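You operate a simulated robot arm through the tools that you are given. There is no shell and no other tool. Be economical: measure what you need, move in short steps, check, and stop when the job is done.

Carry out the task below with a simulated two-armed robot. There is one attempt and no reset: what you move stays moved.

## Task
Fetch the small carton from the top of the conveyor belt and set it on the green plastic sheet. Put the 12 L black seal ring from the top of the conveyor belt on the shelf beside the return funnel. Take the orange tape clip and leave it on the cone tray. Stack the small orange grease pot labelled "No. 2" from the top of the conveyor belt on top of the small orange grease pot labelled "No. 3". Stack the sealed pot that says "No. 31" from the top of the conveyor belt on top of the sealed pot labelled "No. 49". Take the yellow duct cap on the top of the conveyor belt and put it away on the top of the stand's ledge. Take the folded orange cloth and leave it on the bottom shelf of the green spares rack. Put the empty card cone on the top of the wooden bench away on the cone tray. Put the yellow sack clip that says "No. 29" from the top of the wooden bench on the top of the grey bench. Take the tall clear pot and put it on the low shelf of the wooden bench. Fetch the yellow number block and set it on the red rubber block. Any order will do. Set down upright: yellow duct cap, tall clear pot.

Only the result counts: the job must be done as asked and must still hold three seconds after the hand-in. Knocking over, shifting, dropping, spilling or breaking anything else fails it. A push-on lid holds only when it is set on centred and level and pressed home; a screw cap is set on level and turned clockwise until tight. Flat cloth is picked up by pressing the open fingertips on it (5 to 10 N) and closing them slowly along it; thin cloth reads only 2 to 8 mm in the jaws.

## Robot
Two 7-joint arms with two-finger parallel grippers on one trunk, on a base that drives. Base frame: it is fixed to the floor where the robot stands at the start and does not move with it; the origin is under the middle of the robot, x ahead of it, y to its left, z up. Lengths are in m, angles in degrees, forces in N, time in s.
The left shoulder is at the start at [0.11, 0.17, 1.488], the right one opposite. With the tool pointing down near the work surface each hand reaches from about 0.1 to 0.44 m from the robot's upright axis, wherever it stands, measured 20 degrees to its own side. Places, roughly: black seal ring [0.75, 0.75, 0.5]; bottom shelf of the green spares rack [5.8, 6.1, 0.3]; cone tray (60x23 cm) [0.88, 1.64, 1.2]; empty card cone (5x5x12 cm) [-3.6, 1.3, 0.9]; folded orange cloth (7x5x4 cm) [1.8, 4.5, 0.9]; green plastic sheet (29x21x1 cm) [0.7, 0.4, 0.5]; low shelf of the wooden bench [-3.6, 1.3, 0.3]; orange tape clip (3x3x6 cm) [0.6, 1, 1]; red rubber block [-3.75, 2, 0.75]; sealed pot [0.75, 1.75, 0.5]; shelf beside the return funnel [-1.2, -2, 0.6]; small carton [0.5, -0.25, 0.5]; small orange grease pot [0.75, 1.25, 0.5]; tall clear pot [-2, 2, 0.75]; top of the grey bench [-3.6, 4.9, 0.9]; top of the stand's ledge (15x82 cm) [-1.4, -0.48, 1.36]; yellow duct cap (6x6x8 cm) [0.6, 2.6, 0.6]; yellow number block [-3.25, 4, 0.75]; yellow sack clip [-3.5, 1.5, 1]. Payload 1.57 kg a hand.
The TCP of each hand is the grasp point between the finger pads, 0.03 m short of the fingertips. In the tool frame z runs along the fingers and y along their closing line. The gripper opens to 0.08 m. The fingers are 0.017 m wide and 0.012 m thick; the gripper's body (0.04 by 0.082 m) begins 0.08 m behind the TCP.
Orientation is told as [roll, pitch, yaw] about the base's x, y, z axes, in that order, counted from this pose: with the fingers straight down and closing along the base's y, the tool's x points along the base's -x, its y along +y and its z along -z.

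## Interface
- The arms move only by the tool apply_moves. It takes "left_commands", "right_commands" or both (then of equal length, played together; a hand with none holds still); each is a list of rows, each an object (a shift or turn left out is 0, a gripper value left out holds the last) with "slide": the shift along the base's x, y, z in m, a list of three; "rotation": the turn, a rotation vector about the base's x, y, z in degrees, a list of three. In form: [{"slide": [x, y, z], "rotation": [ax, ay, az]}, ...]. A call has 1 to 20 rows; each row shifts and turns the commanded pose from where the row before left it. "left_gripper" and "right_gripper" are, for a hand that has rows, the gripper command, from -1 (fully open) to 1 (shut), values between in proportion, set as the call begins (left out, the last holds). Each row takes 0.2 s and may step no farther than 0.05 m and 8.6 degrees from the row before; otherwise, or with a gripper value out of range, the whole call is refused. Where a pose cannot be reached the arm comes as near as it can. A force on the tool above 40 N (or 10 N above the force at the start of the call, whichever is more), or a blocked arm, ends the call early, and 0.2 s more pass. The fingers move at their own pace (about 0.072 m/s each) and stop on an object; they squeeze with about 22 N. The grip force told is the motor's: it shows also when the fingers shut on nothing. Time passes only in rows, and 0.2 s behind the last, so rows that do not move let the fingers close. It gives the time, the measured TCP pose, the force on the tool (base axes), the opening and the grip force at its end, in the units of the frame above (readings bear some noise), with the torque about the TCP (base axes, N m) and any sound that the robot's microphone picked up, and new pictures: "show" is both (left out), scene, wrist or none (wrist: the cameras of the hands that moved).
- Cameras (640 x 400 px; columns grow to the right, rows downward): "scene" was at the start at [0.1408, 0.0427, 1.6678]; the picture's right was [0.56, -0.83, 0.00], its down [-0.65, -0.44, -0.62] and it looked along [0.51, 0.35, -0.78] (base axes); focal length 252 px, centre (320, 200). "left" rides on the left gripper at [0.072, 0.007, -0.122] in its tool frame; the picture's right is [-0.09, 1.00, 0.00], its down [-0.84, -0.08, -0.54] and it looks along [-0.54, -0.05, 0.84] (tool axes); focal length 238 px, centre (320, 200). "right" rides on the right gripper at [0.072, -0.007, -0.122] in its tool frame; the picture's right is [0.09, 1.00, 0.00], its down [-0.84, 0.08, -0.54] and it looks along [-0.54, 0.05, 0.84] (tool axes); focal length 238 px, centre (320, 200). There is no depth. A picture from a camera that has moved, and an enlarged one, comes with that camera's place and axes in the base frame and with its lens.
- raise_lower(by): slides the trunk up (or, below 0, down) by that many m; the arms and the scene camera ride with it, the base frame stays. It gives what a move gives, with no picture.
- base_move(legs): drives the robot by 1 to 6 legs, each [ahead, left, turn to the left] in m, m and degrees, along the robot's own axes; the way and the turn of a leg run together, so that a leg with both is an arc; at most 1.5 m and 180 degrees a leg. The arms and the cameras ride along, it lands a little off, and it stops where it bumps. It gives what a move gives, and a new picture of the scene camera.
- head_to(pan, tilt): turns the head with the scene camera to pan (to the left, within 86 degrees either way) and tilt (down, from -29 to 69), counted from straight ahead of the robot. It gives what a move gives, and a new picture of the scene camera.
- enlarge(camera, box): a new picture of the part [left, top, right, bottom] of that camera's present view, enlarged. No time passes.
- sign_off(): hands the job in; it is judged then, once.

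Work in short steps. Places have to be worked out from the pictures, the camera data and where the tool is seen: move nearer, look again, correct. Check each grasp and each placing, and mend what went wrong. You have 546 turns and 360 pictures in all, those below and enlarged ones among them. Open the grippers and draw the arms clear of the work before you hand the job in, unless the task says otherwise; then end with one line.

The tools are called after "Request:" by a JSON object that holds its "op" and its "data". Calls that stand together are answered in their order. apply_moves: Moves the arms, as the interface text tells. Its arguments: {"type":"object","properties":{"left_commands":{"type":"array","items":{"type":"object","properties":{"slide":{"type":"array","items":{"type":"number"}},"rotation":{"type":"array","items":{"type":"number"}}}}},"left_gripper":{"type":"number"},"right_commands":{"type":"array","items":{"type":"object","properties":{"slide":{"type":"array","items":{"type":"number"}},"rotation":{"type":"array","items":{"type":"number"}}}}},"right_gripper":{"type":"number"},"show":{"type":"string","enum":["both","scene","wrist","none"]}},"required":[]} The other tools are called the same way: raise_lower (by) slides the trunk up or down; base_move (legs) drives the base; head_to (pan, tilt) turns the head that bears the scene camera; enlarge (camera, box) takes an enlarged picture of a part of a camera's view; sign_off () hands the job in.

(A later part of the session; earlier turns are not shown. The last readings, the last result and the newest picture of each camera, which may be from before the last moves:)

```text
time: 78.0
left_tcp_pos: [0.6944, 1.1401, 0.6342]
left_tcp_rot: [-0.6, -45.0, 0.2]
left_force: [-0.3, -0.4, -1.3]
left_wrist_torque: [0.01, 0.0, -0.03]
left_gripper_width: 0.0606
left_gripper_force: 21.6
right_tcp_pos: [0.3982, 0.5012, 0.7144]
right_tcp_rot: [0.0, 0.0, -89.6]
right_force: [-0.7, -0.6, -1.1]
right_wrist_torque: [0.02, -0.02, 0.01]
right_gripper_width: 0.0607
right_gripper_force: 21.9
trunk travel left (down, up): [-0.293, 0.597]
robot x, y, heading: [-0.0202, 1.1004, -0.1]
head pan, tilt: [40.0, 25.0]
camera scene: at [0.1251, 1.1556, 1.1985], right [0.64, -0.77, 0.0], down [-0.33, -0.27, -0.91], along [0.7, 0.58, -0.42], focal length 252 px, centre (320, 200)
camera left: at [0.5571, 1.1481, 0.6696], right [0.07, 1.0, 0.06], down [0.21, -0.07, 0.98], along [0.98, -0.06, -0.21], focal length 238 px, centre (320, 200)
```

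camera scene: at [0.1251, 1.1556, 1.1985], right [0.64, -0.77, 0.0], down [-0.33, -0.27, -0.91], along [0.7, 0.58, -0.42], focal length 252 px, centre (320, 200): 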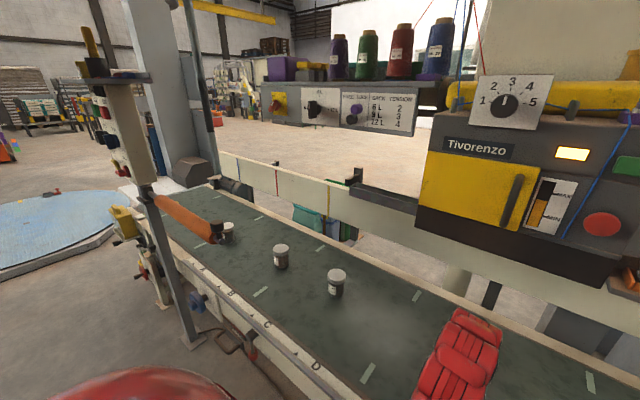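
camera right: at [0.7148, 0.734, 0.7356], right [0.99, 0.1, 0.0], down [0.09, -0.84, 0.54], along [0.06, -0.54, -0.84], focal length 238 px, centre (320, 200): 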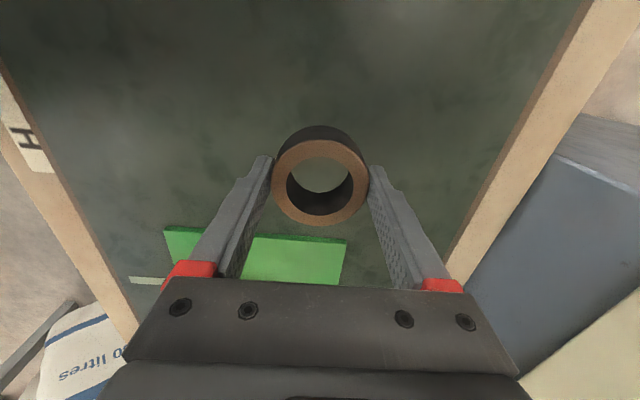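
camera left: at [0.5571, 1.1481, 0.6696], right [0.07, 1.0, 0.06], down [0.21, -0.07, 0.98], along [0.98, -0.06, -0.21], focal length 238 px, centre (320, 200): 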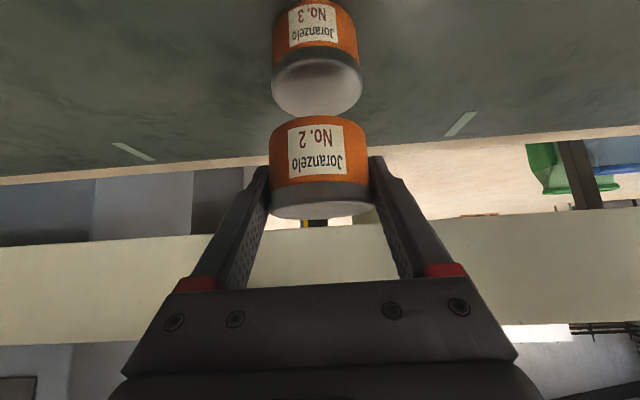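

Aligned within 2 mm. Correct and descend; expect contact around z≈0.598.

Request:
{"op": "apply_moves", "data": {"left_commands": [{"slide": [0.001, 0.002, -0.015]}, {"slide": [0, 0, -0.013]}, {"slide": [0, 0, -0.004]}], "show": "wrist"}}

```text
time: 78.8
left_tcp_pos: [0.6946, 1.1427, 0.6018]
left_tcp_rot: [-0.8, -45.0, 0.2]
left_force: [-0.5, 0.4, -0.6]
left_wrist_torque: [-0.02, 0.0, 0.01]
left_gripper_width: 0.0608
left_gripper_force: 21.9
right_tcp_pos: [0.3966, 0.5001, 0.7142]
right_tcp_rot: [0.0, 0.2, -89.6]
right_force: [0.3, 0.2, -0.7]
right_wrist_torque: [-0.01, 0.02, 0.01]
right_gripper_width: 0.0611
right_gripper_force: 21.8
trunk travel left (down, up): [-0.293, 0.597]
robot x, y, heading: [-0.0228, 1.0971, -0.5]
head pan, tilt: [40.0, 25.0]
camera left: at [0.5584, 1.151, 0.6365], right [0.07, 1.0, 0.06], down [0.21, -0.07, 0.98], along [0.98, -0.06, -0.21], focal length 238 px, centre (320, 200)
```

left: 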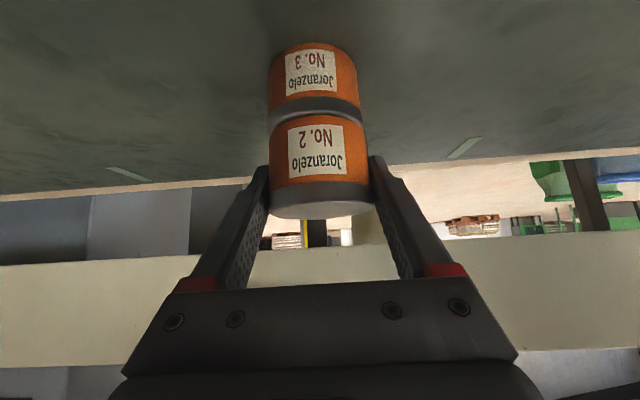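

Request:
{"op": "apply_moves", "data": {"left_commands": [{"slide": [0.002, -0.001, -0.002]}, {"slide": [0, 0, -0.002]}, {"slide": [0, 0, -0.001]}], "show": "none"}}

```text
time: 79.6
left_tcp_pos: [0.6963, 1.1423, 0.5991]
left_tcp_rot: [-0.8, -45.4, 0.3]
left_force: [2.9, 0.2, 13.0]
left_wrist_torque: [0.15, -0.01, 0.0]
left_gripper_width: 0.0608
left_gripper_force: 21.6
right_tcp_pos: [0.3967, 0.5016, 0.7155]
right_tcp_rot: [0.2, 0.1, -89.5]
right_force: [-0.1, 1.0, -0.4]
right_wrist_torque: [0.01, -0.01, 0.03]
right_gripper_width: 0.0607
right_gripper_force: 22.3
trunk travel left (down, up): [-0.293, 0.597]
robot x, y, heading: [-0.0232, 1.0968, -0.2]
head pan, tilt: [40.0, 25.0]
```

Seated with 13 N. Open and retreat along the tool axis.

Request:
{"op": "apply_moves", "data": {"left_commands": [{"slide": [0, 0, 0.001]}, {}, {}, {"slide": [-0.025, 0, 0.025]}, {"slide": [-0.03, 0, 0.03]}, {"slide": [-0.03, 0, 0.02]}], "left_gripper": -1, "show": "wrist"}}

```text
time: 81.0
left_tcp_pos: [0.6095, 1.1387, 0.6704]
left_tcp_rot: [-0.7, -45.0, 0.2]
left_force: [0.1, -0.6, -0.1]
left_wrist_torque: [-0.01, 0.0, -0.02]
left_gripper_width: 0.0802
left_gripper_force: 0.0
right_tcp_pos: [0.3972, 0.501, 0.7148]
right_tcp_rot: [0.1, 0.2, -89.7]
right_force: [-0.8, -0.6, -0.9]
right_wrist_torque: [0.0, -0.02, -0.03]
right_gripper_width: 0.0609
right_gripper_force: 21.9
trunk travel left (down, up): [-0.293, 0.597]
robot x, y, heading: [-0.0214, 1.0969, -0.3]
head pan, tilt: [40.0, 25.0]
camera left: at [0.4737, 1.1486, 0.7052], right [0.07, 1.0, 0.06], down [0.21, -0.07, 0.98], along [0.98, -0.06, -0.21], focal length 238 px, centre (320, 200)
```

left: 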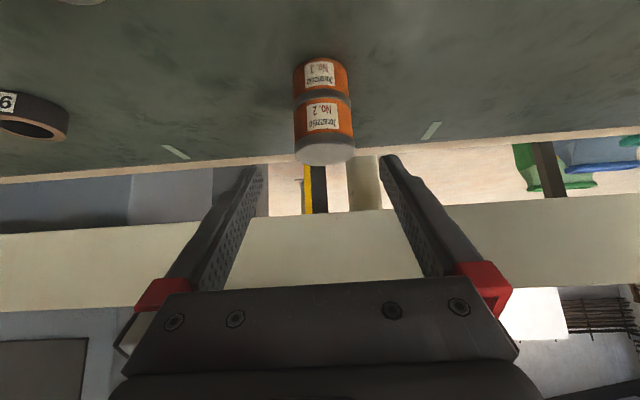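

Stack good. Next the sealed pots. I move the left hand clear of the box (+y), return it to tool-down, then raise the trunk 0.1 before driving left.

Request:
{"op": "apply_moves", "data": {"left_commands": [{"slide": [-0.01, 0.045, 0.01]}, {"slide": [0, 0.045, 0.01]}, {"slide": [0, 0.045, 0.01]}, {"slide": [0, 0.045, 0]}, {"slide": [0, 0.045, 0]}, {"slide": [0, 0.045, 0]}, {"slide": [0, 0.04, 0]}, {"rotation": [0, 7.5, 0]}, {"rotation": [0, 7.5, 0]}, {"rotation": [0, 7.5, 0]}, {"rotation": [0, 7.5, 0]}, {"rotation": [0, 7.5, 0]}, {"rotation": [0, 7.5, 0]}], "show": "none"}}

Request:
{"op": "raise_lower", "data": {"by": 0.12}}

```text
time: 83.8
left_tcp_pos: [0.6426, 1.4431, 0.659]
left_tcp_rot: [-0.8, 0.1, 0.2]
left_force: [0.0, -0.1, 0.1]
left_wrist_torque: [0.02, 0.0, 0.04]
left_gripper_width: 0.0804
left_gripper_force: 0.0
left hand out of reach, approached as far as the arm can: row 7, 8, 9, 10
right_tcp_pos: [0.3952, 0.5013, 0.7148]
right_tcp_rot: [0.1, 0.1, -89.5]
right_force: [-0.3, 0.2, -0.8]
right_wrist_torque: [-0.02, 0.02, 0.0]
right_gripper_width: 0.0608
right_gripper_force: 21.9
trunk travel left (down, up): [-0.293, 0.597]
robot x, y, heading: [-0.0283, 1.0954, -0.2]
head pan, tilt: [40.0, 25.0]
```

```text
time: 85.3
left_tcp_pos: [0.6152, 1.4151, 0.7104]
left_tcp_rot: [-6.8, 6.2, -0.4]
left_force: [0.2, 0.6, 0.7]
left_wrist_torque: [-0.01, 0.0, -0.01]
left_gripper_width: 0.0803
left_gripper_force: 0.1
right_tcp_pos: [0.3903, 0.5007, 0.8347]
right_tcp_rot: [0.3, 0.1, -89.5]
right_force: [0.4, 0.2, 0.3]
right_wrist_torque: [-0.03, 0.02, 0.03]
right_gripper_width: 0.0607
right_gripper_force: 22.3
trunk travel left (down, up): [-0.413, 0.477]
robot x, y, heading: [-0.0299, 1.0978, -0.3]
head pan, tilt: [40.0, 25.0]
```

The left wrist caught under the bobbin shelf when rising. Lower the trunk back right away.

Request:
{"op": "raise_lower", "data": {"by": -0.1}}

Request:
{"op": "head_to", "data": {"pan": 45, "tilt": 15}}

```text
time: 86.7
left_tcp_pos: [0.6458, 1.4439, 0.6846]
left_tcp_rot: [-0.6, -0.6, 0.3]
left_force: [0.5, -0.3, -1.0]
left_wrist_torque: [0.01, -0.01, -0.01]
left_gripper_width: 0.0802
left_gripper_force: 0.1
right_tcp_pos: [0.3957, 0.5013, 0.737]
right_tcp_rot: [0.2, 0.0, -89.5]
right_force: [0.0, -0.6, 0.1]
right_wrist_torque: [0.01, 0.02, 0.01]
right_gripper_width: 0.0607
right_gripper_force: 21.7
trunk travel left (down, up): [-0.313, 0.577]
robot x, y, heading: [-0.0259, 1.092, -0.4]
head pan, tilt: [40.0, 25.0]
```

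```text
time: 87.4
left_tcp_pos: [0.6434, 1.4441, 0.6818]
left_tcp_rot: [-0.7, -0.2, 0.2]
left_force: [0.9, 0.0, -0.4]
left_wrist_torque: [-0.05, 0.0, -0.01]
left_gripper_width: 0.0797
left_gripper_force: 0.1
right_tcp_pos: [0.3947, 0.502, 0.7374]
right_tcp_rot: [0.2, 0.0, -89.6]
right_force: [0.7, 0.1, -0.4]
right_wrist_torque: [-0.03, 0.04, -0.02]
right_gripper_width: 0.0608
right_gripper_force: 22.1
trunk travel left (down, up): [-0.313, 0.577]
robot x, y, heading: [-0.0237, 1.1001, -0.3]
head pan, tilt: [45.0, 15.0]
camera scene: at [0.1158, 1.1642, 1.2349], right [0.7, -0.71, 0.0], down [-0.18, -0.18, -0.97], along [0.69, 0.68, -0.26], focal length 252 px, centre (320, 200)
```

scene: 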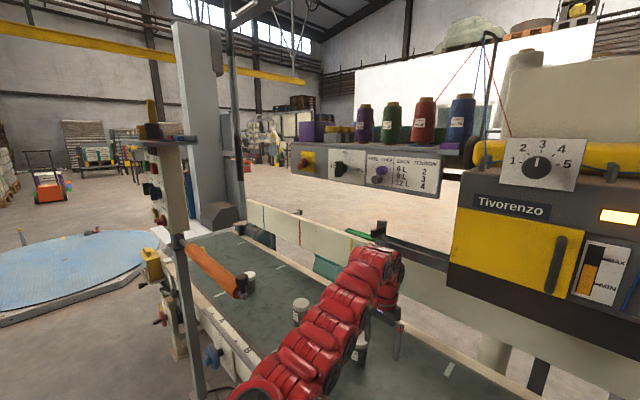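

Nothing fell. I pull the left hand back 5 cm in x and drive left 0.35.

Request:
{"op": "apply_moves", "data": {"left_commands": [{"slide": [-0.03, 0.02, 0]}, {"slide": [-0.03, 0.02, 0.0]}], "show": "none"}}

Request:
{"op": "base_move", "data": {"legs": [[0, 0.3, 0.4]]}}

```text
time: 88.0
left_tcp_pos: [0.5914, 1.4827, 0.683]
left_tcp_rot: [-0.5, -0.2, -0.1]
left_force: [0.6, -0.5, -0.2]
left_wrist_torque: [0.03, 0.02, -0.01]
left_gripper_width: 0.0798
left_gripper_force: 0.0
right_tcp_pos: [0.3983, 0.5012, 0.7361]
right_tcp_rot: [0.0, 0.0, -89.5]
right_force: [0.7, 0.3, -0.1]
right_wrist_torque: [-0.02, 0.02, -0.02]
right_gripper_width: 0.0608
right_gripper_force: 21.9
trunk travel left (down, up): [-0.313, 0.577]
robot x, y, heading: [-0.0205, 1.0987, -0.6]
head pan, tilt: [45.0, 15.0]
```

```text
time: 89.5
left_tcp_pos: [0.5917, 1.6473, 0.6801]
left_tcp_rot: [-0.6, 0.2, -2.3]
left_force: [0.2, 0.2, -0.5]
left_wrist_torque: [0.01, 0.02, 0.03]
left_gripper_width: 0.0798
left_gripper_force: 0.2
right_tcp_pos: [0.3982, 0.6883, 0.735]
right_tcp_rot: [0.0, 0.1, -89.4]
right_force: [0.0, -0.2, 0.6]
right_wrist_torque: [-0.01, -0.01, -0.02]
right_gripper_width: 0.0607
right_gripper_force: 22.1
trunk travel left (down, up): [-0.313, 0.577]
robot x, y, heading: [-0.0225, 1.2869, -0.3]
head pan, tilt: [45.0, 15.0]
stopped in leg 1: the robot was blocked; the commanded pose is now the measured one
camera scene: at [0.1195, 1.3475, 1.2354], right [0.7, -0.71, 0.0], down [-0.18, -0.18, -0.97], along [0.69, 0.68, -0.26], focal length 252 px, centre (320, 200)
```

scene: 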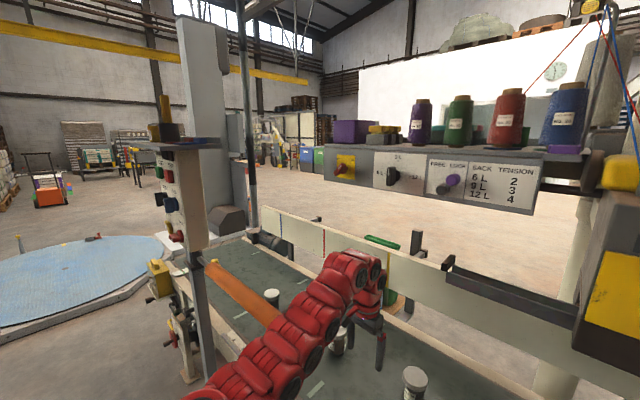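

Blocked again, left hand deflected slightly. I look with the left wrist camera and a lower head view to find the contact.

Request:
{"op": "enlarge", "data": {"camera": "left", "box": [0, 0, 640, 400]}}

Request:
{"op": "head_to", "data": {"pan": 65, "tilt": 40}}

```text
1.00 times, centred on (320, 200) of left (not enlarged: the box is as wide or as high as the picture)
camera zoom: at [0.5203, 1.6591, 0.8021], right [0.13, 0.99, -0.01], down [0.83, -0.1, 0.54], along [0.53, -0.08, -0.84], focal length 238 px, centre (320, 200)
```

zoom: 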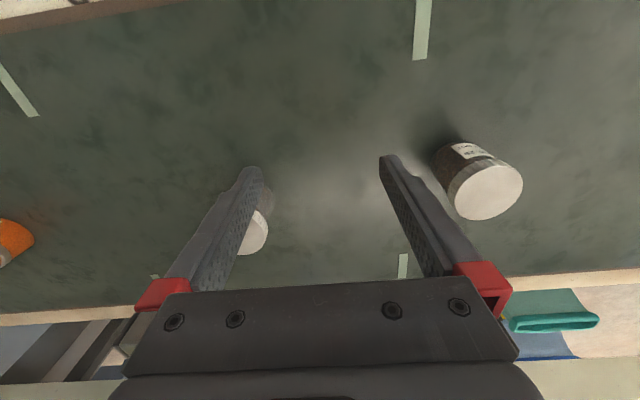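

```text
time: 90.4
left_tcp_pos: [0.5917, 1.6495, 0.6802]
left_tcp_rot: [-0.7, 0.2, -2.3]
left_force: [0.2, 0.1, 0.1]
left_wrist_torque: [0.0, -0.02, 0.05]
left_gripper_width: 0.0802
left_gripper_force: 0.0
right_tcp_pos: [0.3986, 0.6885, 0.7341]
right_tcp_rot: [0.1, 0.2, -89.5]
right_force: [0.4, 0.7, -1.1]
right_wrist_torque: [0.01, 0.0, 0.0]
right_gripper_width: 0.061
right_gripper_force: 22.6
trunk travel left (down, up): [-0.313, 0.577]
robot x, y, heading: [-0.0242, 1.2861, -0.3]
head pan, tilt: [65.0, 40.0]
camera scene: at [0.0899, 1.3579, 1.1956], right [0.9, -0.43, 0.0], down [-0.27, -0.58, -0.77], along [0.33, 0.7, -0.64], focal length 252 px, centre (320, 200)
```

scene: 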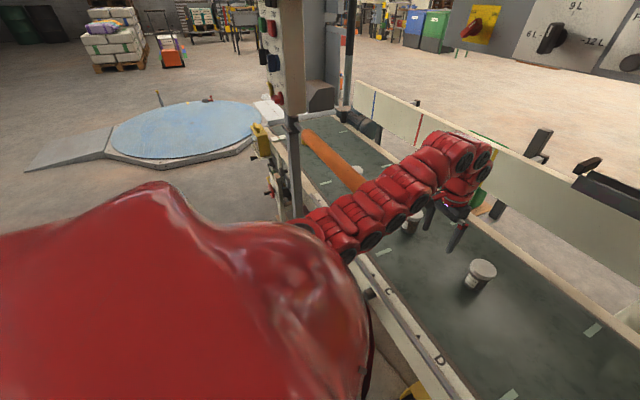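

The left elbow likely meets the orange swing bar. I back off right a bit, pull the hand back in x, then raise the trunk so the elbow passes above the bar.

Request:
{"op": "base_move", "data": {"legs": [[0, -0.08, 0.3]]}}

Request:
{"op": "apply_moves", "data": {"left_commands": [{"slide": [-0.04, 0, -0.02]}, {"slide": [-0.03, 0, -0.02], "rotation": [0, 0, 2]}, {"slide": [0, 0, -0.02]}], "show": "none"}}

```text
time: 91.5
left_tcp_pos: [0.5898, 1.5733, 0.6785]
left_tcp_rot: [-0.7, 0.2, -1.8]
left_force: [0.1, 0.0, 0.0]
left_wrist_torque: [0.05, -0.01, 0.01]
left_gripper_width: 0.0798
left_gripper_force: 0.0
right_tcp_pos: [0.4012, 0.6117, 0.735]
right_tcp_rot: [0.2, 0.1, -89.1]
right_force: [-0.3, 0.6, -1.6]
right_wrist_torque: [0.04, 0.0, -0.01]
right_gripper_width: 0.0608
right_gripper_force: 22.4
trunk travel left (down, up): [-0.313, 0.577]
robot x, y, heading: [-0.0212, 1.2041, 0.0]
head pan, tilt: [65.0, 40.0]
camera scene: at [0.09, 1.2807, 1.1952], right [0.91, -0.42, 0.0], down [-0.27, -0.58, -0.77], along [0.32, 0.7, -0.64], focal length 252 px, centre (320, 200)
```

scene: 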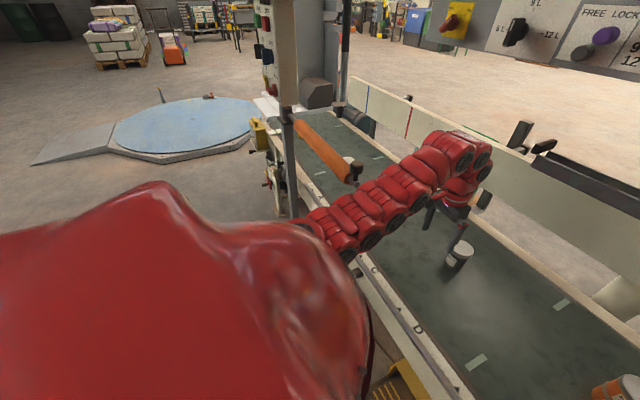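

```text
time: 92.3
left_tcp_pos: [0.5765, 1.5793, 0.6513]
left_tcp_rot: [-0.9, 0.2, 0.2]
left_force: [-0.7, -0.1, 0.4]
left_wrist_torque: [0.0, -0.01, 0.02]
left_gripper_width: 0.0798
left_gripper_force: 0.0
left hand out of reach, approached as far as the arm can: row 1, 2
right_tcp_pos: [0.402, 0.6105, 0.7357]
right_tcp_rot: [0.2, 0.0, -89.2]
right_force: [-0.6, -0.5, -0.4]
right_wrist_torque: [0.0, 0.03, 0.03]
right_gripper_width: 0.0609
right_gripper_force: 22.3
trunk travel left (down, up): [-0.313, 0.577]
robot x, y, heading: [-0.0274, 1.2039, -0.3]
head pan, tilt: [65.0, 40.0]
```

Bar tip is at ≈(0.43, 1.79, 0.785). Raise the trunk 0.25 in steps, lowering the hand in between.

Request:
{"op": "raise_lower", "data": {"by": 0.12}}

Request:
{"op": "apply_moves", "data": {"left_commands": [{"slide": [-0.02, 0, -0.03]}, {"slide": [-0.02, 0, -0.03]}, {"slide": [-0.02, 0, -0.03]}], "show": "none"}}

Request:
{"op": "raise_lower", "data": {"by": 0.12}}

```text
time: 93.8
left_tcp_pos: [0.5756, 1.5799, 0.7728]
left_tcp_rot: [-0.9, 0.1, 0.2]
left_force: [0.2, 0.7, -0.4]
left_wrist_torque: [-0.01, 0.06, -0.01]
left_gripper_width: 0.0799
left_gripper_force: 0.1
right_tcp_pos: [0.4026, 0.6111, 0.8549]
right_tcp_rot: [0.1, -0.1, -89.0]
right_force: [0.1, 0.2, -1.6]
right_wrist_torque: [-0.02, 0.02, 0.01]
right_gripper_width: 0.0606
right_gripper_force: 22.4
trunk travel left (down, up): [-0.433, 0.457]
robot x, y, heading: [-0.0246, 1.2041, 0.4]
head pan, tilt: [65.0, 40.0]
```

```text
time: 94.6
left_tcp_pos: [0.5755, 1.5799, 0.7713]
left_tcp_rot: [-0.9, 0.2, 0.2]
left_force: [0.1, -0.3, 0.6]
left_wrist_torque: [-0.01, -0.01, -0.02]
left_gripper_width: 0.0801
left_gripper_force: 0.2
left hand out of reach, approached as far as the arm can: row 1, 2, 3
right_tcp_pos: [0.4025, 0.6107, 0.855]
right_tcp_rot: [0.1, 0.0, -89.1]
right_force: [0.4, -0.5, -0.9]
right_wrist_torque: [0.01, -0.04, 0.03]
right_gripper_width: 0.0609
right_gripper_force: 21.8
trunk travel left (down, up): [-0.433, 0.457]
robot x, y, heading: [-0.0236, 1.2038, 0.0]
head pan, tilt: [65.0, 40.0]
```

```text
time: 96.1
left_tcp_pos: [0.5754, 1.5796, 0.8909]
left_tcp_rot: [-1.0, 0.2, 0.3]
left_force: [0.1, 0.6, -0.5]
left_wrist_torque: [0.0, -0.01, -0.02]
left_gripper_width: 0.0798
left_gripper_force: 0.1
right_tcp_pos: [0.4021, 0.6107, 0.9754]
right_tcp_rot: [0.1, 0.0, -89.1]
right_force: [-0.1, -0.1, -1.0]
right_wrist_torque: [0.0, 0.0, -0.01]
right_gripper_width: 0.0608
right_gripper_force: 21.8
trunk travel left (down, up): [-0.553, 0.337]
robot x, y, heading: [-0.0278, 1.2076, 0.2]
head pan, tilt: [65.0, 40.0]
```

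Reaching the far pot past the post and bar with the left arm is awkward; I'll take it later with the free right arm. For now fetch the duct cap with the left: back off, drive left.

Request:
{"op": "base_move", "data": {"legs": [[-0.4, 0, 0], [0, 1.2, 0]]}}

```text
time: 101.2
left_tcp_pos: [0.11, 2.0396, 0.8921]
left_tcp_rot: [-1.0, 0.3, 9.6]
left_force: [0.6, 1.2, 0.1]
left_wrist_torque: [-0.03, 0.01, -0.02]
left_gripper_width: 0.0801
left_gripper_force: 0.0
right_tcp_pos: [0.0975, 1.0555, 0.9765]
right_tcp_rot: [0.0, -0.2, -79.7]
right_force: [1.5, 0.7, -0.5]
right_wrist_torque: [-0.03, -0.02, 0.0]
right_gripper_width: 0.0608
right_gripper_force: 22.0
trunk travel left (down, up): [-0.553, 0.337]
robot x, y, heading: [-0.4186, 1.5667, 9.4]
head pan, tilt: [65.0, 40.0]
stopped in leg 2: the robot was blocked; the commanded pose is now the measured one
camera scene: at [-0.3198, 1.6677, 1.4348], right [0.96, -0.27, 0.0], down [-0.17, -0.62, -0.76], along [0.2, 0.74, -0.65], focal length 252 px, centre (320, 200)
```

scene: 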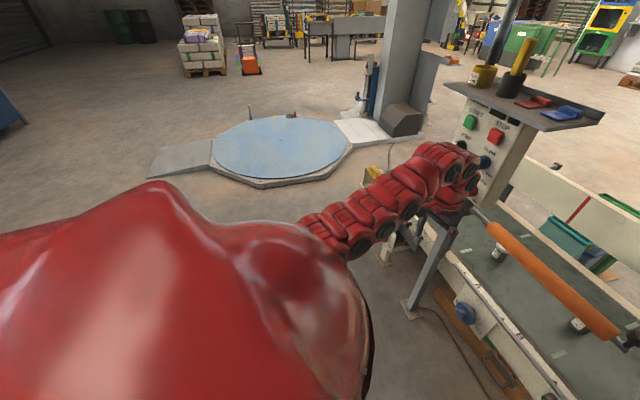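

The left hand touched the START/STOP post (post is nearer than estimated). Back away right, unturn, and back up further before passing.

Request:
{"op": "base_move", "data": {"legs": [[0, -0.1, 0], [-0.1, 0, -9.4], [-0.3, 0, 0]]}}

```text
time: 104.5
left_tcp_pos: [-0.1139, 1.82, 0.8853]
left_tcp_rot: [-0.6, 1.0, -1.3]
left_force: [0.4, -0.4, -0.3]
left_wrist_torque: [-0.02, -0.04, -0.03]
left_gripper_width: 0.0799
left_gripper_force: 0.0
right_tcp_pos: [-0.3031, 0.8592, 0.9683]
right_tcp_rot: [-0.7, 0.1, -89.9]
right_force: [-0.6, 0.3, -0.2]
right_wrist_torque: [-0.02, -0.01, -0.01]
right_gripper_width: 0.0609
right_gripper_force: 21.6
trunk travel left (down, up): [-0.553, 0.337]
robot x, y, heading: [-0.7318, 1.4669, -0.9]
head pan, tilt: [65.0, 40.0]
stopped in leg 3: the robot was blocked; the commanded pose is now the measured one
camera scene: at [-0.5992, 1.5329, 1.4336], right [0.9, -0.43, -0.01], down [-0.29, -0.58, -0.76], along [0.32, 0.69, -0.65], focal length 252 px, centre (320, 200)
```

scene: 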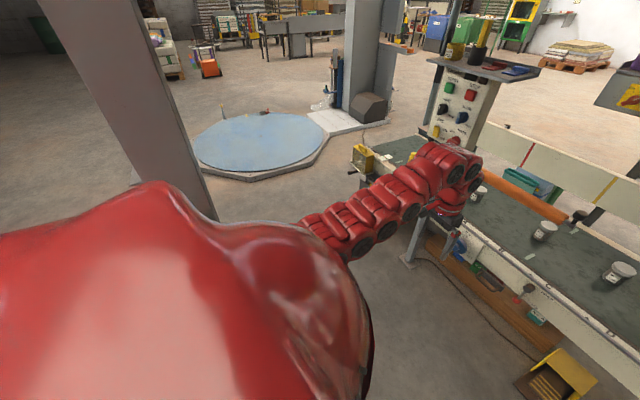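

Something behind blocked the base. Move forward slightly and look to both sides.

Request:
{"op": "base_move", "data": {"legs": [[0.06, 0, 0.9]]}}

Request:
{"op": "head_to", "data": {"pan": 86, "tilt": 10}}

Request:
{"op": "head_to", "data": {"pan": -86, "tilt": 10}}

```text
time: 105.1
left_tcp_pos: [-0.113, 1.8158, 0.8883]
left_tcp_rot: [-0.7, 0.7, -1.6]
left_force: [-0.8, -0.2, 0.4]
left_wrist_torque: [-0.02, -0.01, -0.01]
left_gripper_width: 0.0801
left_gripper_force: 0.0
right_tcp_pos: [-0.3053, 0.8572, 0.9719]
right_tcp_rot: [-0.5, -0.1, -90.1]
right_force: [-1.1, 0.2, -0.5]
right_wrist_torque: [0.0, 0.02, -0.02]
right_gripper_width: 0.0608
right_gripper_force: 22.1
trunk travel left (down, up): [-0.553, 0.337]
robot x, y, heading: [-0.73, 1.4588, -1.3]
head pan, tilt: [65.0, 40.0]
stopped in leg 1: the robot was blocked; the commanded pose is now the measured one
camera scene: at [-0.6024, 1.5331, 1.4342], right [0.9, -0.44, -0.01], down [-0.29, -0.58, -0.76], along [0.33, 0.69, -0.65], focal length 252 px, centre (320, 200)
```

scene: 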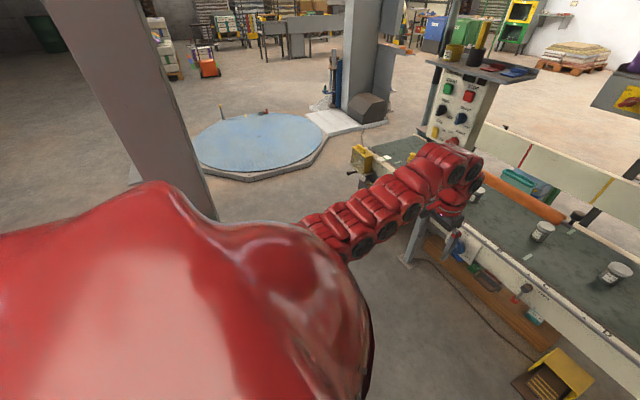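

```text
time: 106.1
left_tcp_pos: [-0.1145, 1.8178, 0.8868]
left_tcp_rot: [-0.8, 0.8, -1.5]
left_force: [0.2, -0.7, -0.7]
left_wrist_torque: [0.0, 0.03, 0.0]
left_gripper_width: 0.08
left_gripper_force: 0.0
right_tcp_pos: [-0.3025, 0.8579, 0.9711]
right_tcp_rot: [-0.6, 0.0, -89.9]
right_force: [0.3, 0.4, -0.2]
right_wrist_torque: [0.01, -0.01, -0.02]
right_gripper_width: 0.0609
right_gripper_force: 22.5
trunk travel left (down, up): [-0.553, 0.337]
robot x, y, heading: [-0.729, 1.4585, -0.8]
head pan, tilt: [85.9, 10.0]
camera scene: at [-0.6295, 1.549, 1.4819], right [1.0, -0.09, -0.01], down [-0.03, -0.17, -0.98], along [0.08, 0.98, -0.17], focal length 252 px, centre (320, 200)
```

scene: 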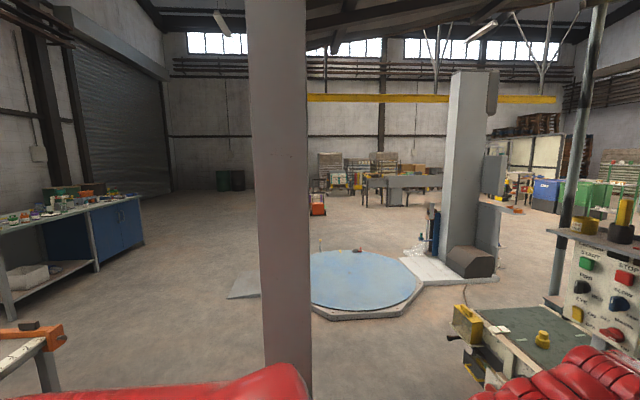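

```text
time: 108.7
left_tcp_pos: [-0.1142, 1.819, 0.887]
left_tcp_rot: [-0.6, 0.8, -1.4]
left_force: [-0.2, 0.3, -0.6]
left_wrist_torque: [-0.01, -0.02, -0.01]
left_gripper_width: 0.0799
left_gripper_force: 0.1
right_tcp_pos: [-0.3037, 0.8592, 0.9696]
right_tcp_rot: [-0.7, 0.0, -89.8]
right_force: [0.4, 0.4, -1.0]
right_wrist_torque: [-0.01, -0.01, -0.01]
right_gripper_width: 0.0606
right_gripper_force: 22.6
trunk travel left (down, up): [-0.553, 0.337]
robot x, y, heading: [-0.7294, 1.4611, -1.0]
head pan, tilt: [-85.9, 10.0]
camera scene: at [-0.6321, 1.3635, 1.4818], right [-1.0, -0.06, 0.01], down [-0.02, 0.17, -0.98], along [0.05, -0.98, -0.18], focal length 252 px, centre (320, 200)
```

scene: 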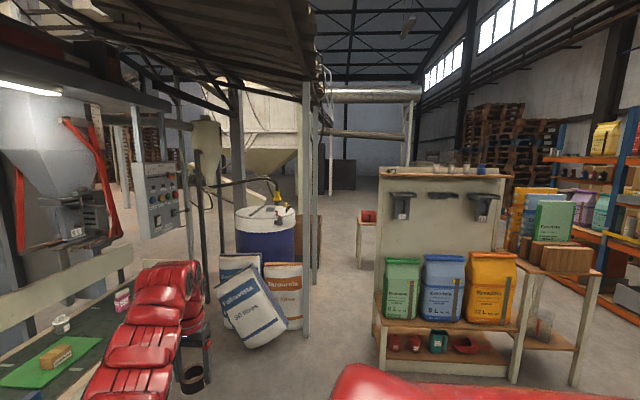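

I try a pure forward leg to get free.

Request:
{"op": "base_move", "data": {"legs": [[0.12, 0, 0]]}}

```text
time: 109.9
left_tcp_pos: [-0.0031, 1.8179, 0.8926]
left_tcp_rot: [-0.7, 0.3, -1.6]
left_force: [-0.3, -0.2, 0.2]
left_wrist_torque: [0.02, 0.0, 0.01]
left_gripper_width: 0.0797
left_gripper_force: 0.0
right_tcp_pos: [-0.1941, 0.8563, 0.9744]
right_tcp_rot: [0.1, 0.1, -90.0]
right_force: [0.5, 0.2, -0.2]
right_wrist_torque: [-0.03, -0.01, -0.02]
right_gripper_width: 0.0611
right_gripper_force: 22.2
trunk travel left (down, up): [-0.553, 0.337]
robot x, y, heading: [-0.6096, 1.4564, -0.9]
head pan, tilt: [-85.9, 10.0]
camera scene: at [-0.5278, 1.3632, 1.4828], right [-1.0, -0.05, 0.0], down [-0.01, 0.17, -0.98], along [0.05, -0.98, -0.17], focal length 252 px, centre (320, 200)
```

scene: 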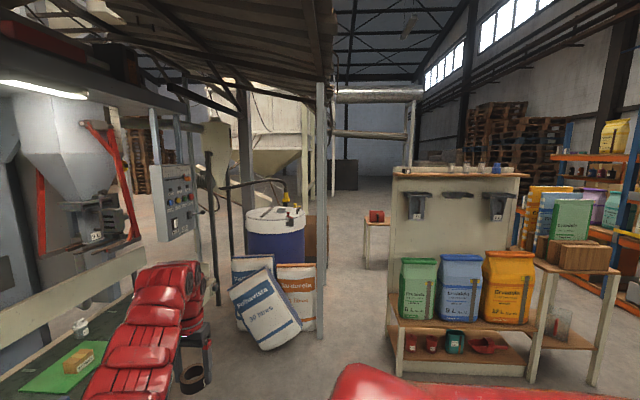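

A thin post at ≈(−0.65, 1.82) caught the left elbow. I'll tuck the arms to point straight ahead (narrow), then turn to face +y and drive through the corridor.

Request:
{"op": "apply_moves", "data": {"right_commands": [{"slide": [0.03, 0.02, -0.01]}, {"slide": [0.03, 0.035, -0.01]}, {"slide": [0.03, 0.035, -0.01]}, {"slide": [0.03, 0.035, -0.01]}, {"slide": [0.03, 0.035, -0.01]}, {"slide": [0, 0.04, 0]}, {"slide": [0, 0.04, 0]}, {"slide": [0, 0.04, 0]}, {"slide": [0, 0.04, 0]}, {"slide": [0, 0.04, 0]}], "left_commands": [{"slide": [0.01, -0.02, 0]}, {"slide": [0.01, -0.02, 0]}, {"slide": [0.01, -0.02, 0]}, {"slide": [0, -0.02, 0]}, {"slide": [0, -0.02, 0]}, {"slide": [0, -0.02, 0]}, {}, {}, {}, {}], "show": "none"}}

```text
time: 112.1
left_tcp_pos: [0.0263, 1.6948, 0.8929]
left_tcp_rot: [-0.8, 0.2, -1.5]
left_force: [-0.1, -0.2, 0.1]
left_wrist_torque: [0.02, -0.02, -0.02]
left_gripper_width: 0.0803
left_gripper_force: 0.1
right_tcp_pos: [-0.0253, 1.0745, 0.9342]
right_tcp_rot: [-0.1, 0.0, -90.1]
right_force: [-0.6, 0.1, -0.1]
right_wrist_torque: [0.02, -0.03, 0.01]
right_gripper_width: 0.0607
right_gripper_force: 22.8
right hand out of reach, approached as far as the arm can: row 6, 7, 8, 9, 10
trunk travel left (down, up): [-0.553, 0.337]
robot x, y, heading: [-0.6088, 1.4587, -0.8]
head pan, tilt: [-85.9, 10.0]
```

I turn right to face −y (free side) and look at what lies behind/around.

Request:
{"op": "base_move", "data": {"legs": [[0, -0.15, 0], [0, 0, -90]]}}

Request:
{"op": "head_to", "data": {"pan": -80, "tilt": 20}}

```text
time: 117.2
left_tcp_pos: [-0.3618, 0.6771, 0.8916]
left_tcp_rot: [-0.9, 0.3, -90.3]
left_force: [0.5, -0.5, 0.6]
left_wrist_torque: [-0.03, 0.02, -0.01]
left_gripper_width: 0.0798
left_gripper_force: 0.0
right_tcp_pos: [-0.9851, 0.7134, 0.934]
right_tcp_rot: [0.0, 0.0, -178.6]
right_force: [0.4, -0.5, -0.3]
right_wrist_torque: [0.01, 0.03, 0.0]
right_gripper_width: 0.0605
right_gripper_force: 21.2
trunk travel left (down, up): [-0.553, 0.337]
robot x, y, heading: [-0.6152, 1.3093, -89.6]
head pan, tilt: [-85.9, 10.0]
camera scene: at [-0.7083, 1.2218, 1.4828], right [-0.08, 1.0, 0.0], down [0.17, 0.01, -0.98], along [-0.98, -0.08, -0.17], focal length 252 px, centre (320, 200)
```

scene: 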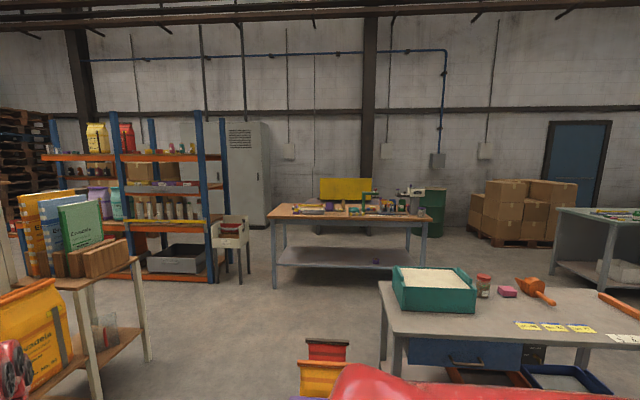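

```text
time: 118.0
left_tcp_pos: [-0.3628, 0.6769, 0.8923]
left_tcp_rot: [-0.9, 0.2, -90.3]
left_force: [0.8, -0.1, 0.5]
left_wrist_torque: [-0.03, -0.01, 0.0]
left_gripper_width: 0.0801
left_gripper_force: 0.1
right_tcp_pos: [-0.9849, 0.714, 0.9343]
right_tcp_rot: [-0.1, 0.0, -178.7]
right_force: [0.2, -0.4, 0.3]
right_wrist_torque: [0.01, 0.02, -0.02]
right_gripper_width: 0.0604
right_gripper_force: 22.5
trunk travel left (down, up): [-0.553, 0.337]
robot x, y, heading: [-0.6125, 1.3077, -89.5]
head pan, tilt: [-80.0, 20.0]
camera scene: at [-0.707, 1.2123, 1.4666], right [-0.18, 0.98, 0.0], down [0.34, 0.06, -0.94], along [-0.92, -0.17, -0.34], focal length 252 px, centre (320, 200)
```

scene: 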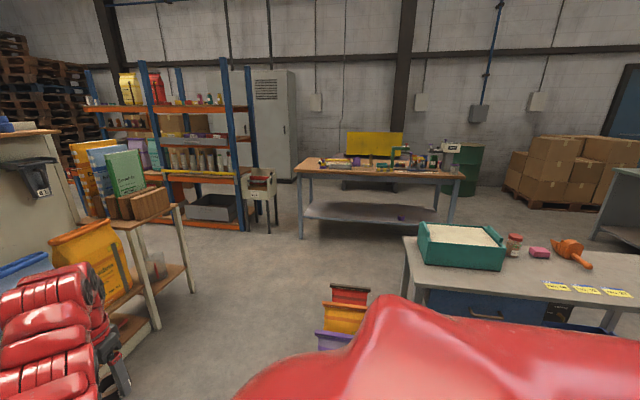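

Corridor fits if I hold both hands straight ahead at full stretch. Extend both forward and inward (facing −y now).

Request:
{"op": "apply_moves", "data": {"right_commands": [{"slide": [0.01, -0.04, 0]}, {"slide": [0.01, -0.03, 0]}, {"slide": [0.03, -0.02, 0]}, {"slide": [0.03, -0.01, 0]}, {"slide": [0.03, 0, 0]}, {"slide": [0.03, 0, 0]}, {"slide": [0.03, 0, 0]}], "left_commands": [{"slide": [-0.01, -0.02, 0]}, {"slide": [-0.02, -0.02, 0]}, {"slide": [-0.02, 0, 0]}, {"slide": [-0.02, 0, 0]}, {}, {}, {}], "show": "scene"}}

```text
time: 119.5
left_tcp_pos: [-0.4304, 0.6378, 0.8922]
left_tcp_rot: [-0.8, 0.2, -90.3]
left_force: [-0.2, 0.6, 0.2]
left_wrist_torque: [0.04, 0.01, 0.01]
left_gripper_width: 0.0801
left_gripper_force: 0.1
right_tcp_pos: [-0.8138, 0.6143, 0.9327]
right_tcp_rot: [0.1, -0.1, -178.8]
right_force: [0.2, -0.3, -0.5]
right_wrist_torque: [0.03, -0.03, -0.01]
right_gripper_width: 0.0608
right_gripper_force: 22.0
trunk travel left (down, up): [-0.553, 0.337]
robot x, y, heading: [-0.6128, 1.3095, -89.8]
head pan, tilt: [-80.0, 20.0]
camera scene: at [-0.706, 1.2125, 1.4667], right [-0.18, 0.98, 0.0], down [0.34, 0.06, -0.94], along [-0.92, -0.17, -0.34], focal length 252 px, centre (320, 200)
```

scene: 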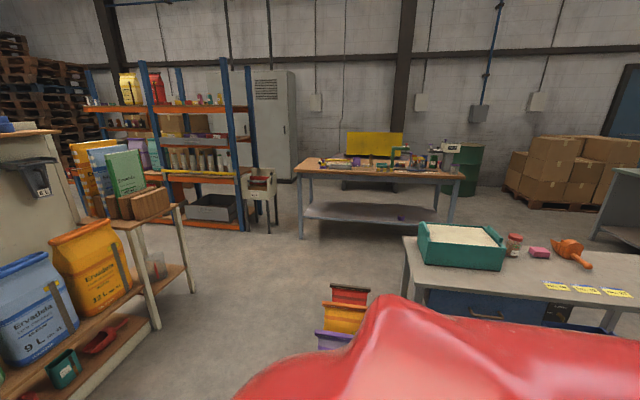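

Good narrow posture. Drive to open floor, turn around to face +y, and line up with the corridor.

Request:
{"op": "base_move", "data": {"legs": [[0.4, 0.17, 0], [0, 0, -90], [0, 0, -90], [0, -0.22, 0]]}}

Request:
{"op": "head_to", "data": {"pan": 0, "tilt": 25}}

```text
time: 131.2
left_tcp_pos: [-0.3769, 1.5791, 0.8921]
left_tcp_rot: [-0.9, 0.2, 87.2]
left_force: [0.3, 0.6, 0.8]
left_wrist_torque: [0.0, 0.04, -0.04]
left_gripper_width: 0.0802
left_gripper_force: 0.0
right_tcp_pos: [0.0083, 1.5851, 0.9339]
right_tcp_rot: [-0.1, 0.0, -1.2]
right_force: [0.4, 0.2, -0.3]
right_wrist_torque: [0.0, 0.03, 0.01]
right_gripper_width: 0.0609
right_gripper_force: 21.4
trunk travel left (down, up): [-0.553, 0.337]
robot x, y, heading: [-0.2214, 0.9003, 87.7]
head pan, tilt: [-80.0, 20.0]
camera scene: at [-0.1296, 0.9924, 1.4665], right [0.14, -0.99, 0.0], down [-0.34, -0.05, -0.94], along [0.93, 0.13, -0.34], focal length 252 px, centre (320, 200)
```

scene: 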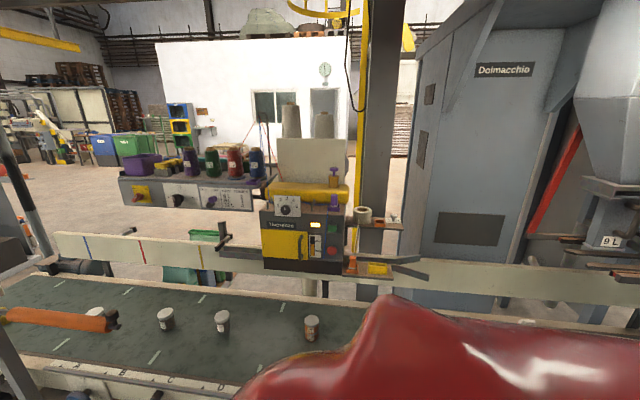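

```text
time: 132.8
left_tcp_pos: [-0.378, 1.5796, 0.8918]
left_tcp_rot: [-0.8, 0.2, 87.2]
left_force: [0.5, -0.3, 0.1]
left_wrist_torque: [-0.01, 0.01, 0.03]
left_gripper_width: 0.0798
left_gripper_force: 0.0
right_tcp_pos: [0.0061, 1.5853, 0.933]
right_tcp_rot: [0.0, 0.0, -1.3]
right_force: [0.1, 0.1, -0.3]
right_wrist_torque: [-0.01, 0.0, 0.01]
right_gripper_width: 0.0605
right_gripper_force: 22.2
trunk travel left (down, up): [-0.553, 0.337]
robot x, y, heading: [-0.2265, 0.9004, 87.6]
head pan, tilt: [0.0, 25.0]
camera scene: at [-0.219, 1.0718, 1.4585], right [1.0, -0.04, 0.0], down [-0.02, -0.42, -0.91], along [0.04, 0.91, -0.42], focal length 252 px, centre (320, 200)
```

scene: 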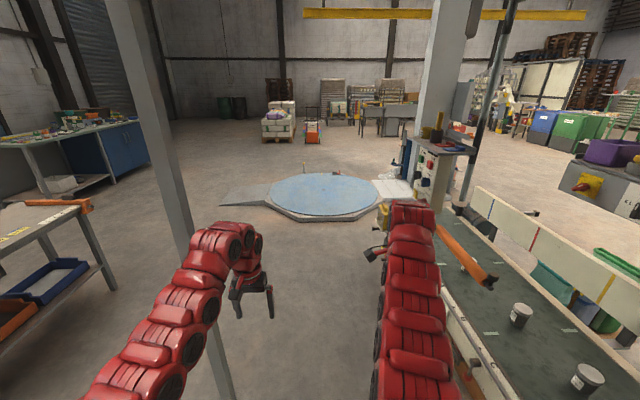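

Post on the left, panel on the right; shift right 7 cm, straighten, and drive through.

Request:
{"op": "base_move", "data": {"legs": [[0, -0.07, 2.4], [0.9, 0, 0], [0.75, 0, 0]]}}

```text
time: 141.7
left_tcp_pos: [-0.3251, 3.2005, 0.8931]
left_tcp_rot: [-0.8, 0.3, 88.7]
left_force: [-0.6, 0.8, 0.6]
left_wrist_torque: [-0.01, 0.01, 0.0]
left_gripper_width: 0.0799
left_gripper_force: 0.1
right_tcp_pos: [0.0597, 3.2168, 0.9339]
right_tcp_rot: [0.0, 0.0, 0.2]
right_force: [-0.4, 0.2, -0.5]
right_wrist_torque: [-0.04, 0.03, -0.02]
right_gripper_width: 0.0605
right_gripper_force: 22.1
trunk travel left (down, up): [-0.553, 0.337]
robot x, y, heading: [-0.1526, 2.5216, 89.1]
head pan, tilt: [0.0, 25.0]
camera scene: at [-0.153, 2.6976, 1.4584], right [1.0, -0.01, 0.0], down [0.0, -0.42, -0.91], along [0.01, 0.91, -0.42], focal length 252 px, centre (320, 200)
```

scene: 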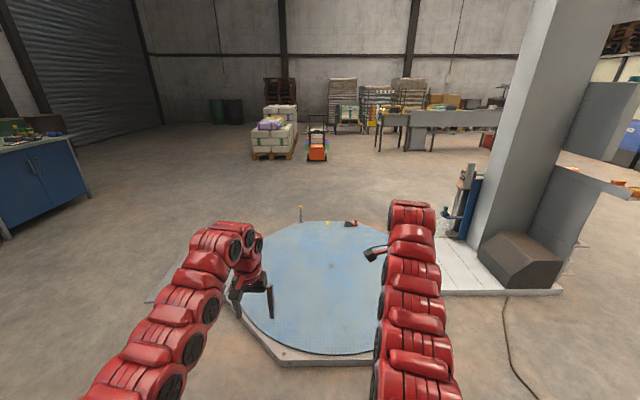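

Through. Go 0.25 further, then turn right to face the belt.

Request:
{"op": "base_move", "data": {"legs": [[0.25, 0.05, 0], [0, 0, -45], [0, 0, -44]]}}

Request:
{"op": "head_to", "data": {"pan": 0, "tilt": 40}}

```text
time: 147.6
left_tcp_pos: [0.4724, 2.9519, 0.8917]
left_tcp_rot: [-0.8, 0.2, -0.8]
left_force: [0.3, -1.1, -0.2]
left_wrist_torque: [0.02, 0.0, 0.0]
left_gripper_width: 0.0798
left_gripper_force: 0.0
right_tcp_pos: [0.4915, 2.569, 0.9334]
right_tcp_rot: [0.0, 0.1, -89.3]
right_force: [0.2, 0.2, -0.9]
right_wrist_torque: [-0.02, -0.01, -0.02]
right_gripper_width: 0.0606
right_gripper_force: 21.9
trunk travel left (down, up): [-0.553, 0.337]
robot x, y, heading: [-0.2007, 2.7763, -0.0]
head pan, tilt: [0.0, 25.0]
camera scene: at [-0.0303, 2.7741, 1.4585], right [0.0, -1.0, 0.0], down [-0.42, 0.0, -0.91], along [0.91, 0.0, -0.42], focal length 252 px, centre (320, 200)
```

scene: 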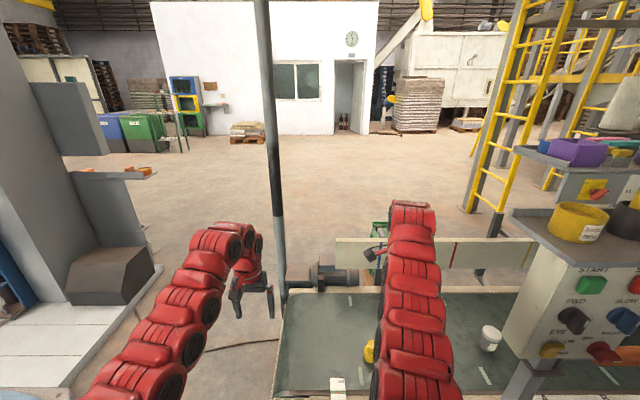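

```text
time: 148.4
left_tcp_pos: [0.473, 2.9521, 0.8924]
left_tcp_rot: [-0.8, 0.2, -0.8]
left_force: [-0.8, 0.0, 1.1]
left_wrist_torque: [-0.03, -0.01, -0.02]
left_gripper_width: 0.0797
left_gripper_force: 0.1
right_tcp_pos: [0.4918, 2.5693, 0.9337]
right_tcp_rot: [0.0, 0.1, -89.2]
right_force: [0.1, -0.6, -0.2]
right_wrist_torque: [0.01, -0.01, 0.01]
right_gripper_width: 0.0608
right_gripper_force: 21.5
trunk travel left (down, up): [-0.553, 0.337]
robot x, y, heading: [-0.2029, 2.7719, 0.1]
head pan, tilt: [0.0, 40.0]
camera scene: at [-0.0374, 2.7746, 1.4352], right [0.0, -1.0, 0.0], down [-0.64, 0.0, -0.77], along [0.77, 0.0, -0.64], focal length 252 px, centre (320, 200)
```

scene: 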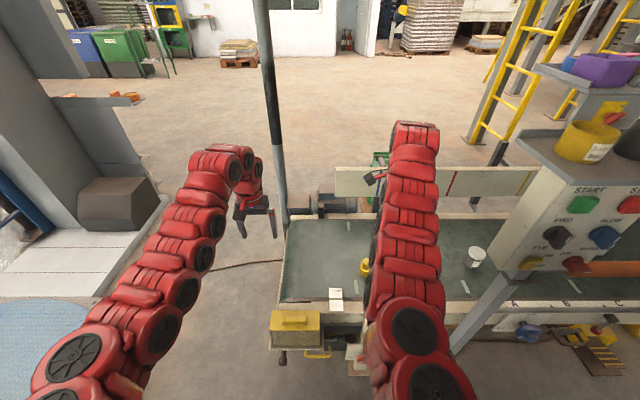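

Duct cap at ≈(0.585, 2.59). Zoom to see its shape, then drive closer.

Request:
{"op": "enlarge", "data": {"camera": "scene", "box": [330, 240, 402, 300]}}

Request:
{"op": "enlarge", "data": {"camera": "scene", "box": [455, 235, 503, 275]}}

Request:
{"op": "base_move", "data": {"legs": [[0.16, 0, 0], [0, -0.1, 0]]}}

```text
6.67 times, centred on (366, 270) of scene
camera zoom: at [-0.0374, 2.7746, 1.4352], right [0.0, -1.0, 0.0], down [-0.64, 0.0, -0.77], along [0.77, 0.0, -0.64], focal length 1684 px, centre (13, -267)
```

zoom: 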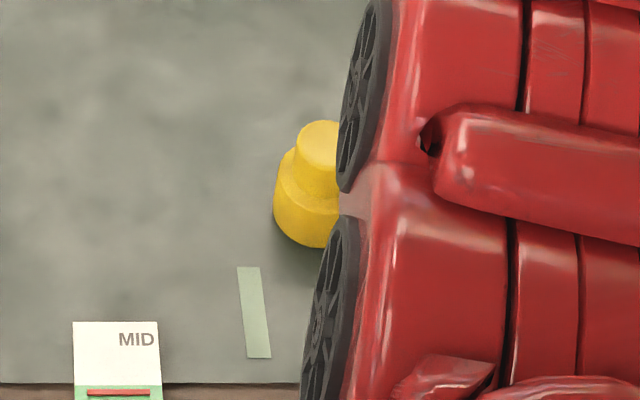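

```text
10.00 times, centred on (479, 255) of scene
camera zoom: at [-0.0374, 2.7746, 1.4352], right [0.0, -1.0, 0.0], down [-0.64, 0.0, -0.77], along [0.77, 0.0, -0.64], focal length 2525 px, centre (-1270, -350)
```

zoom: 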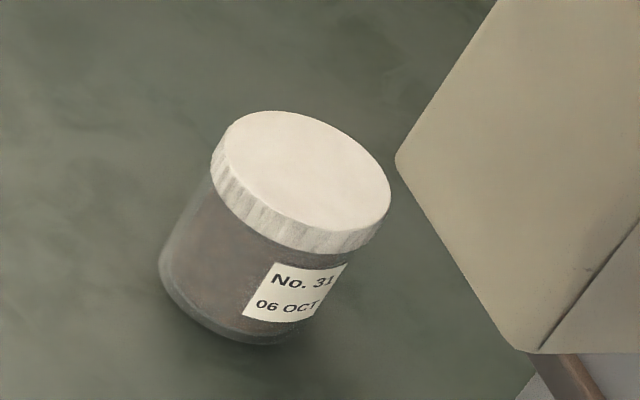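

```text
time: 150.6
left_tcp_pos: [0.632, 2.8479, 0.892]
left_tcp_rot: [-0.7, 0.2, -1.1]
left_force: [-0.2, 0.1, 0.7]
left_wrist_torque: [0.04, 0.0, 0.01]
left_gripper_width: 0.0798
left_gripper_force: 0.0
right_tcp_pos: [0.6493, 2.4646, 0.9346]
right_tcp_rot: [0.0, 0.0, -89.4]
right_force: [0.2, 0.2, -1.6]
right_wrist_torque: [0.0, -0.02, -0.04]
right_gripper_width: 0.0603
right_gripper_force: 22.3
trunk travel left (down, up): [-0.553, 0.337]
robot x, y, heading: [-0.0422, 2.671, -0.7]
head pan, tilt: [0.0, 40.0]
camera scene: at [0.1213, 2.6726, 1.4352], right [-0.01, -1.0, 0.0], down [-0.64, 0.01, -0.77], along [0.77, -0.01, -0.64], focal length 252 px, centre (320, 200)
```

scene: 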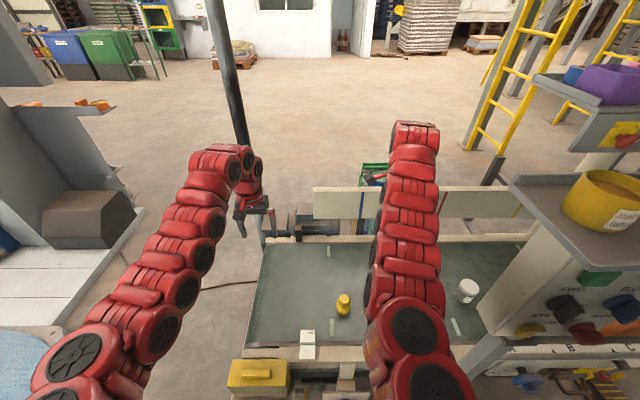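

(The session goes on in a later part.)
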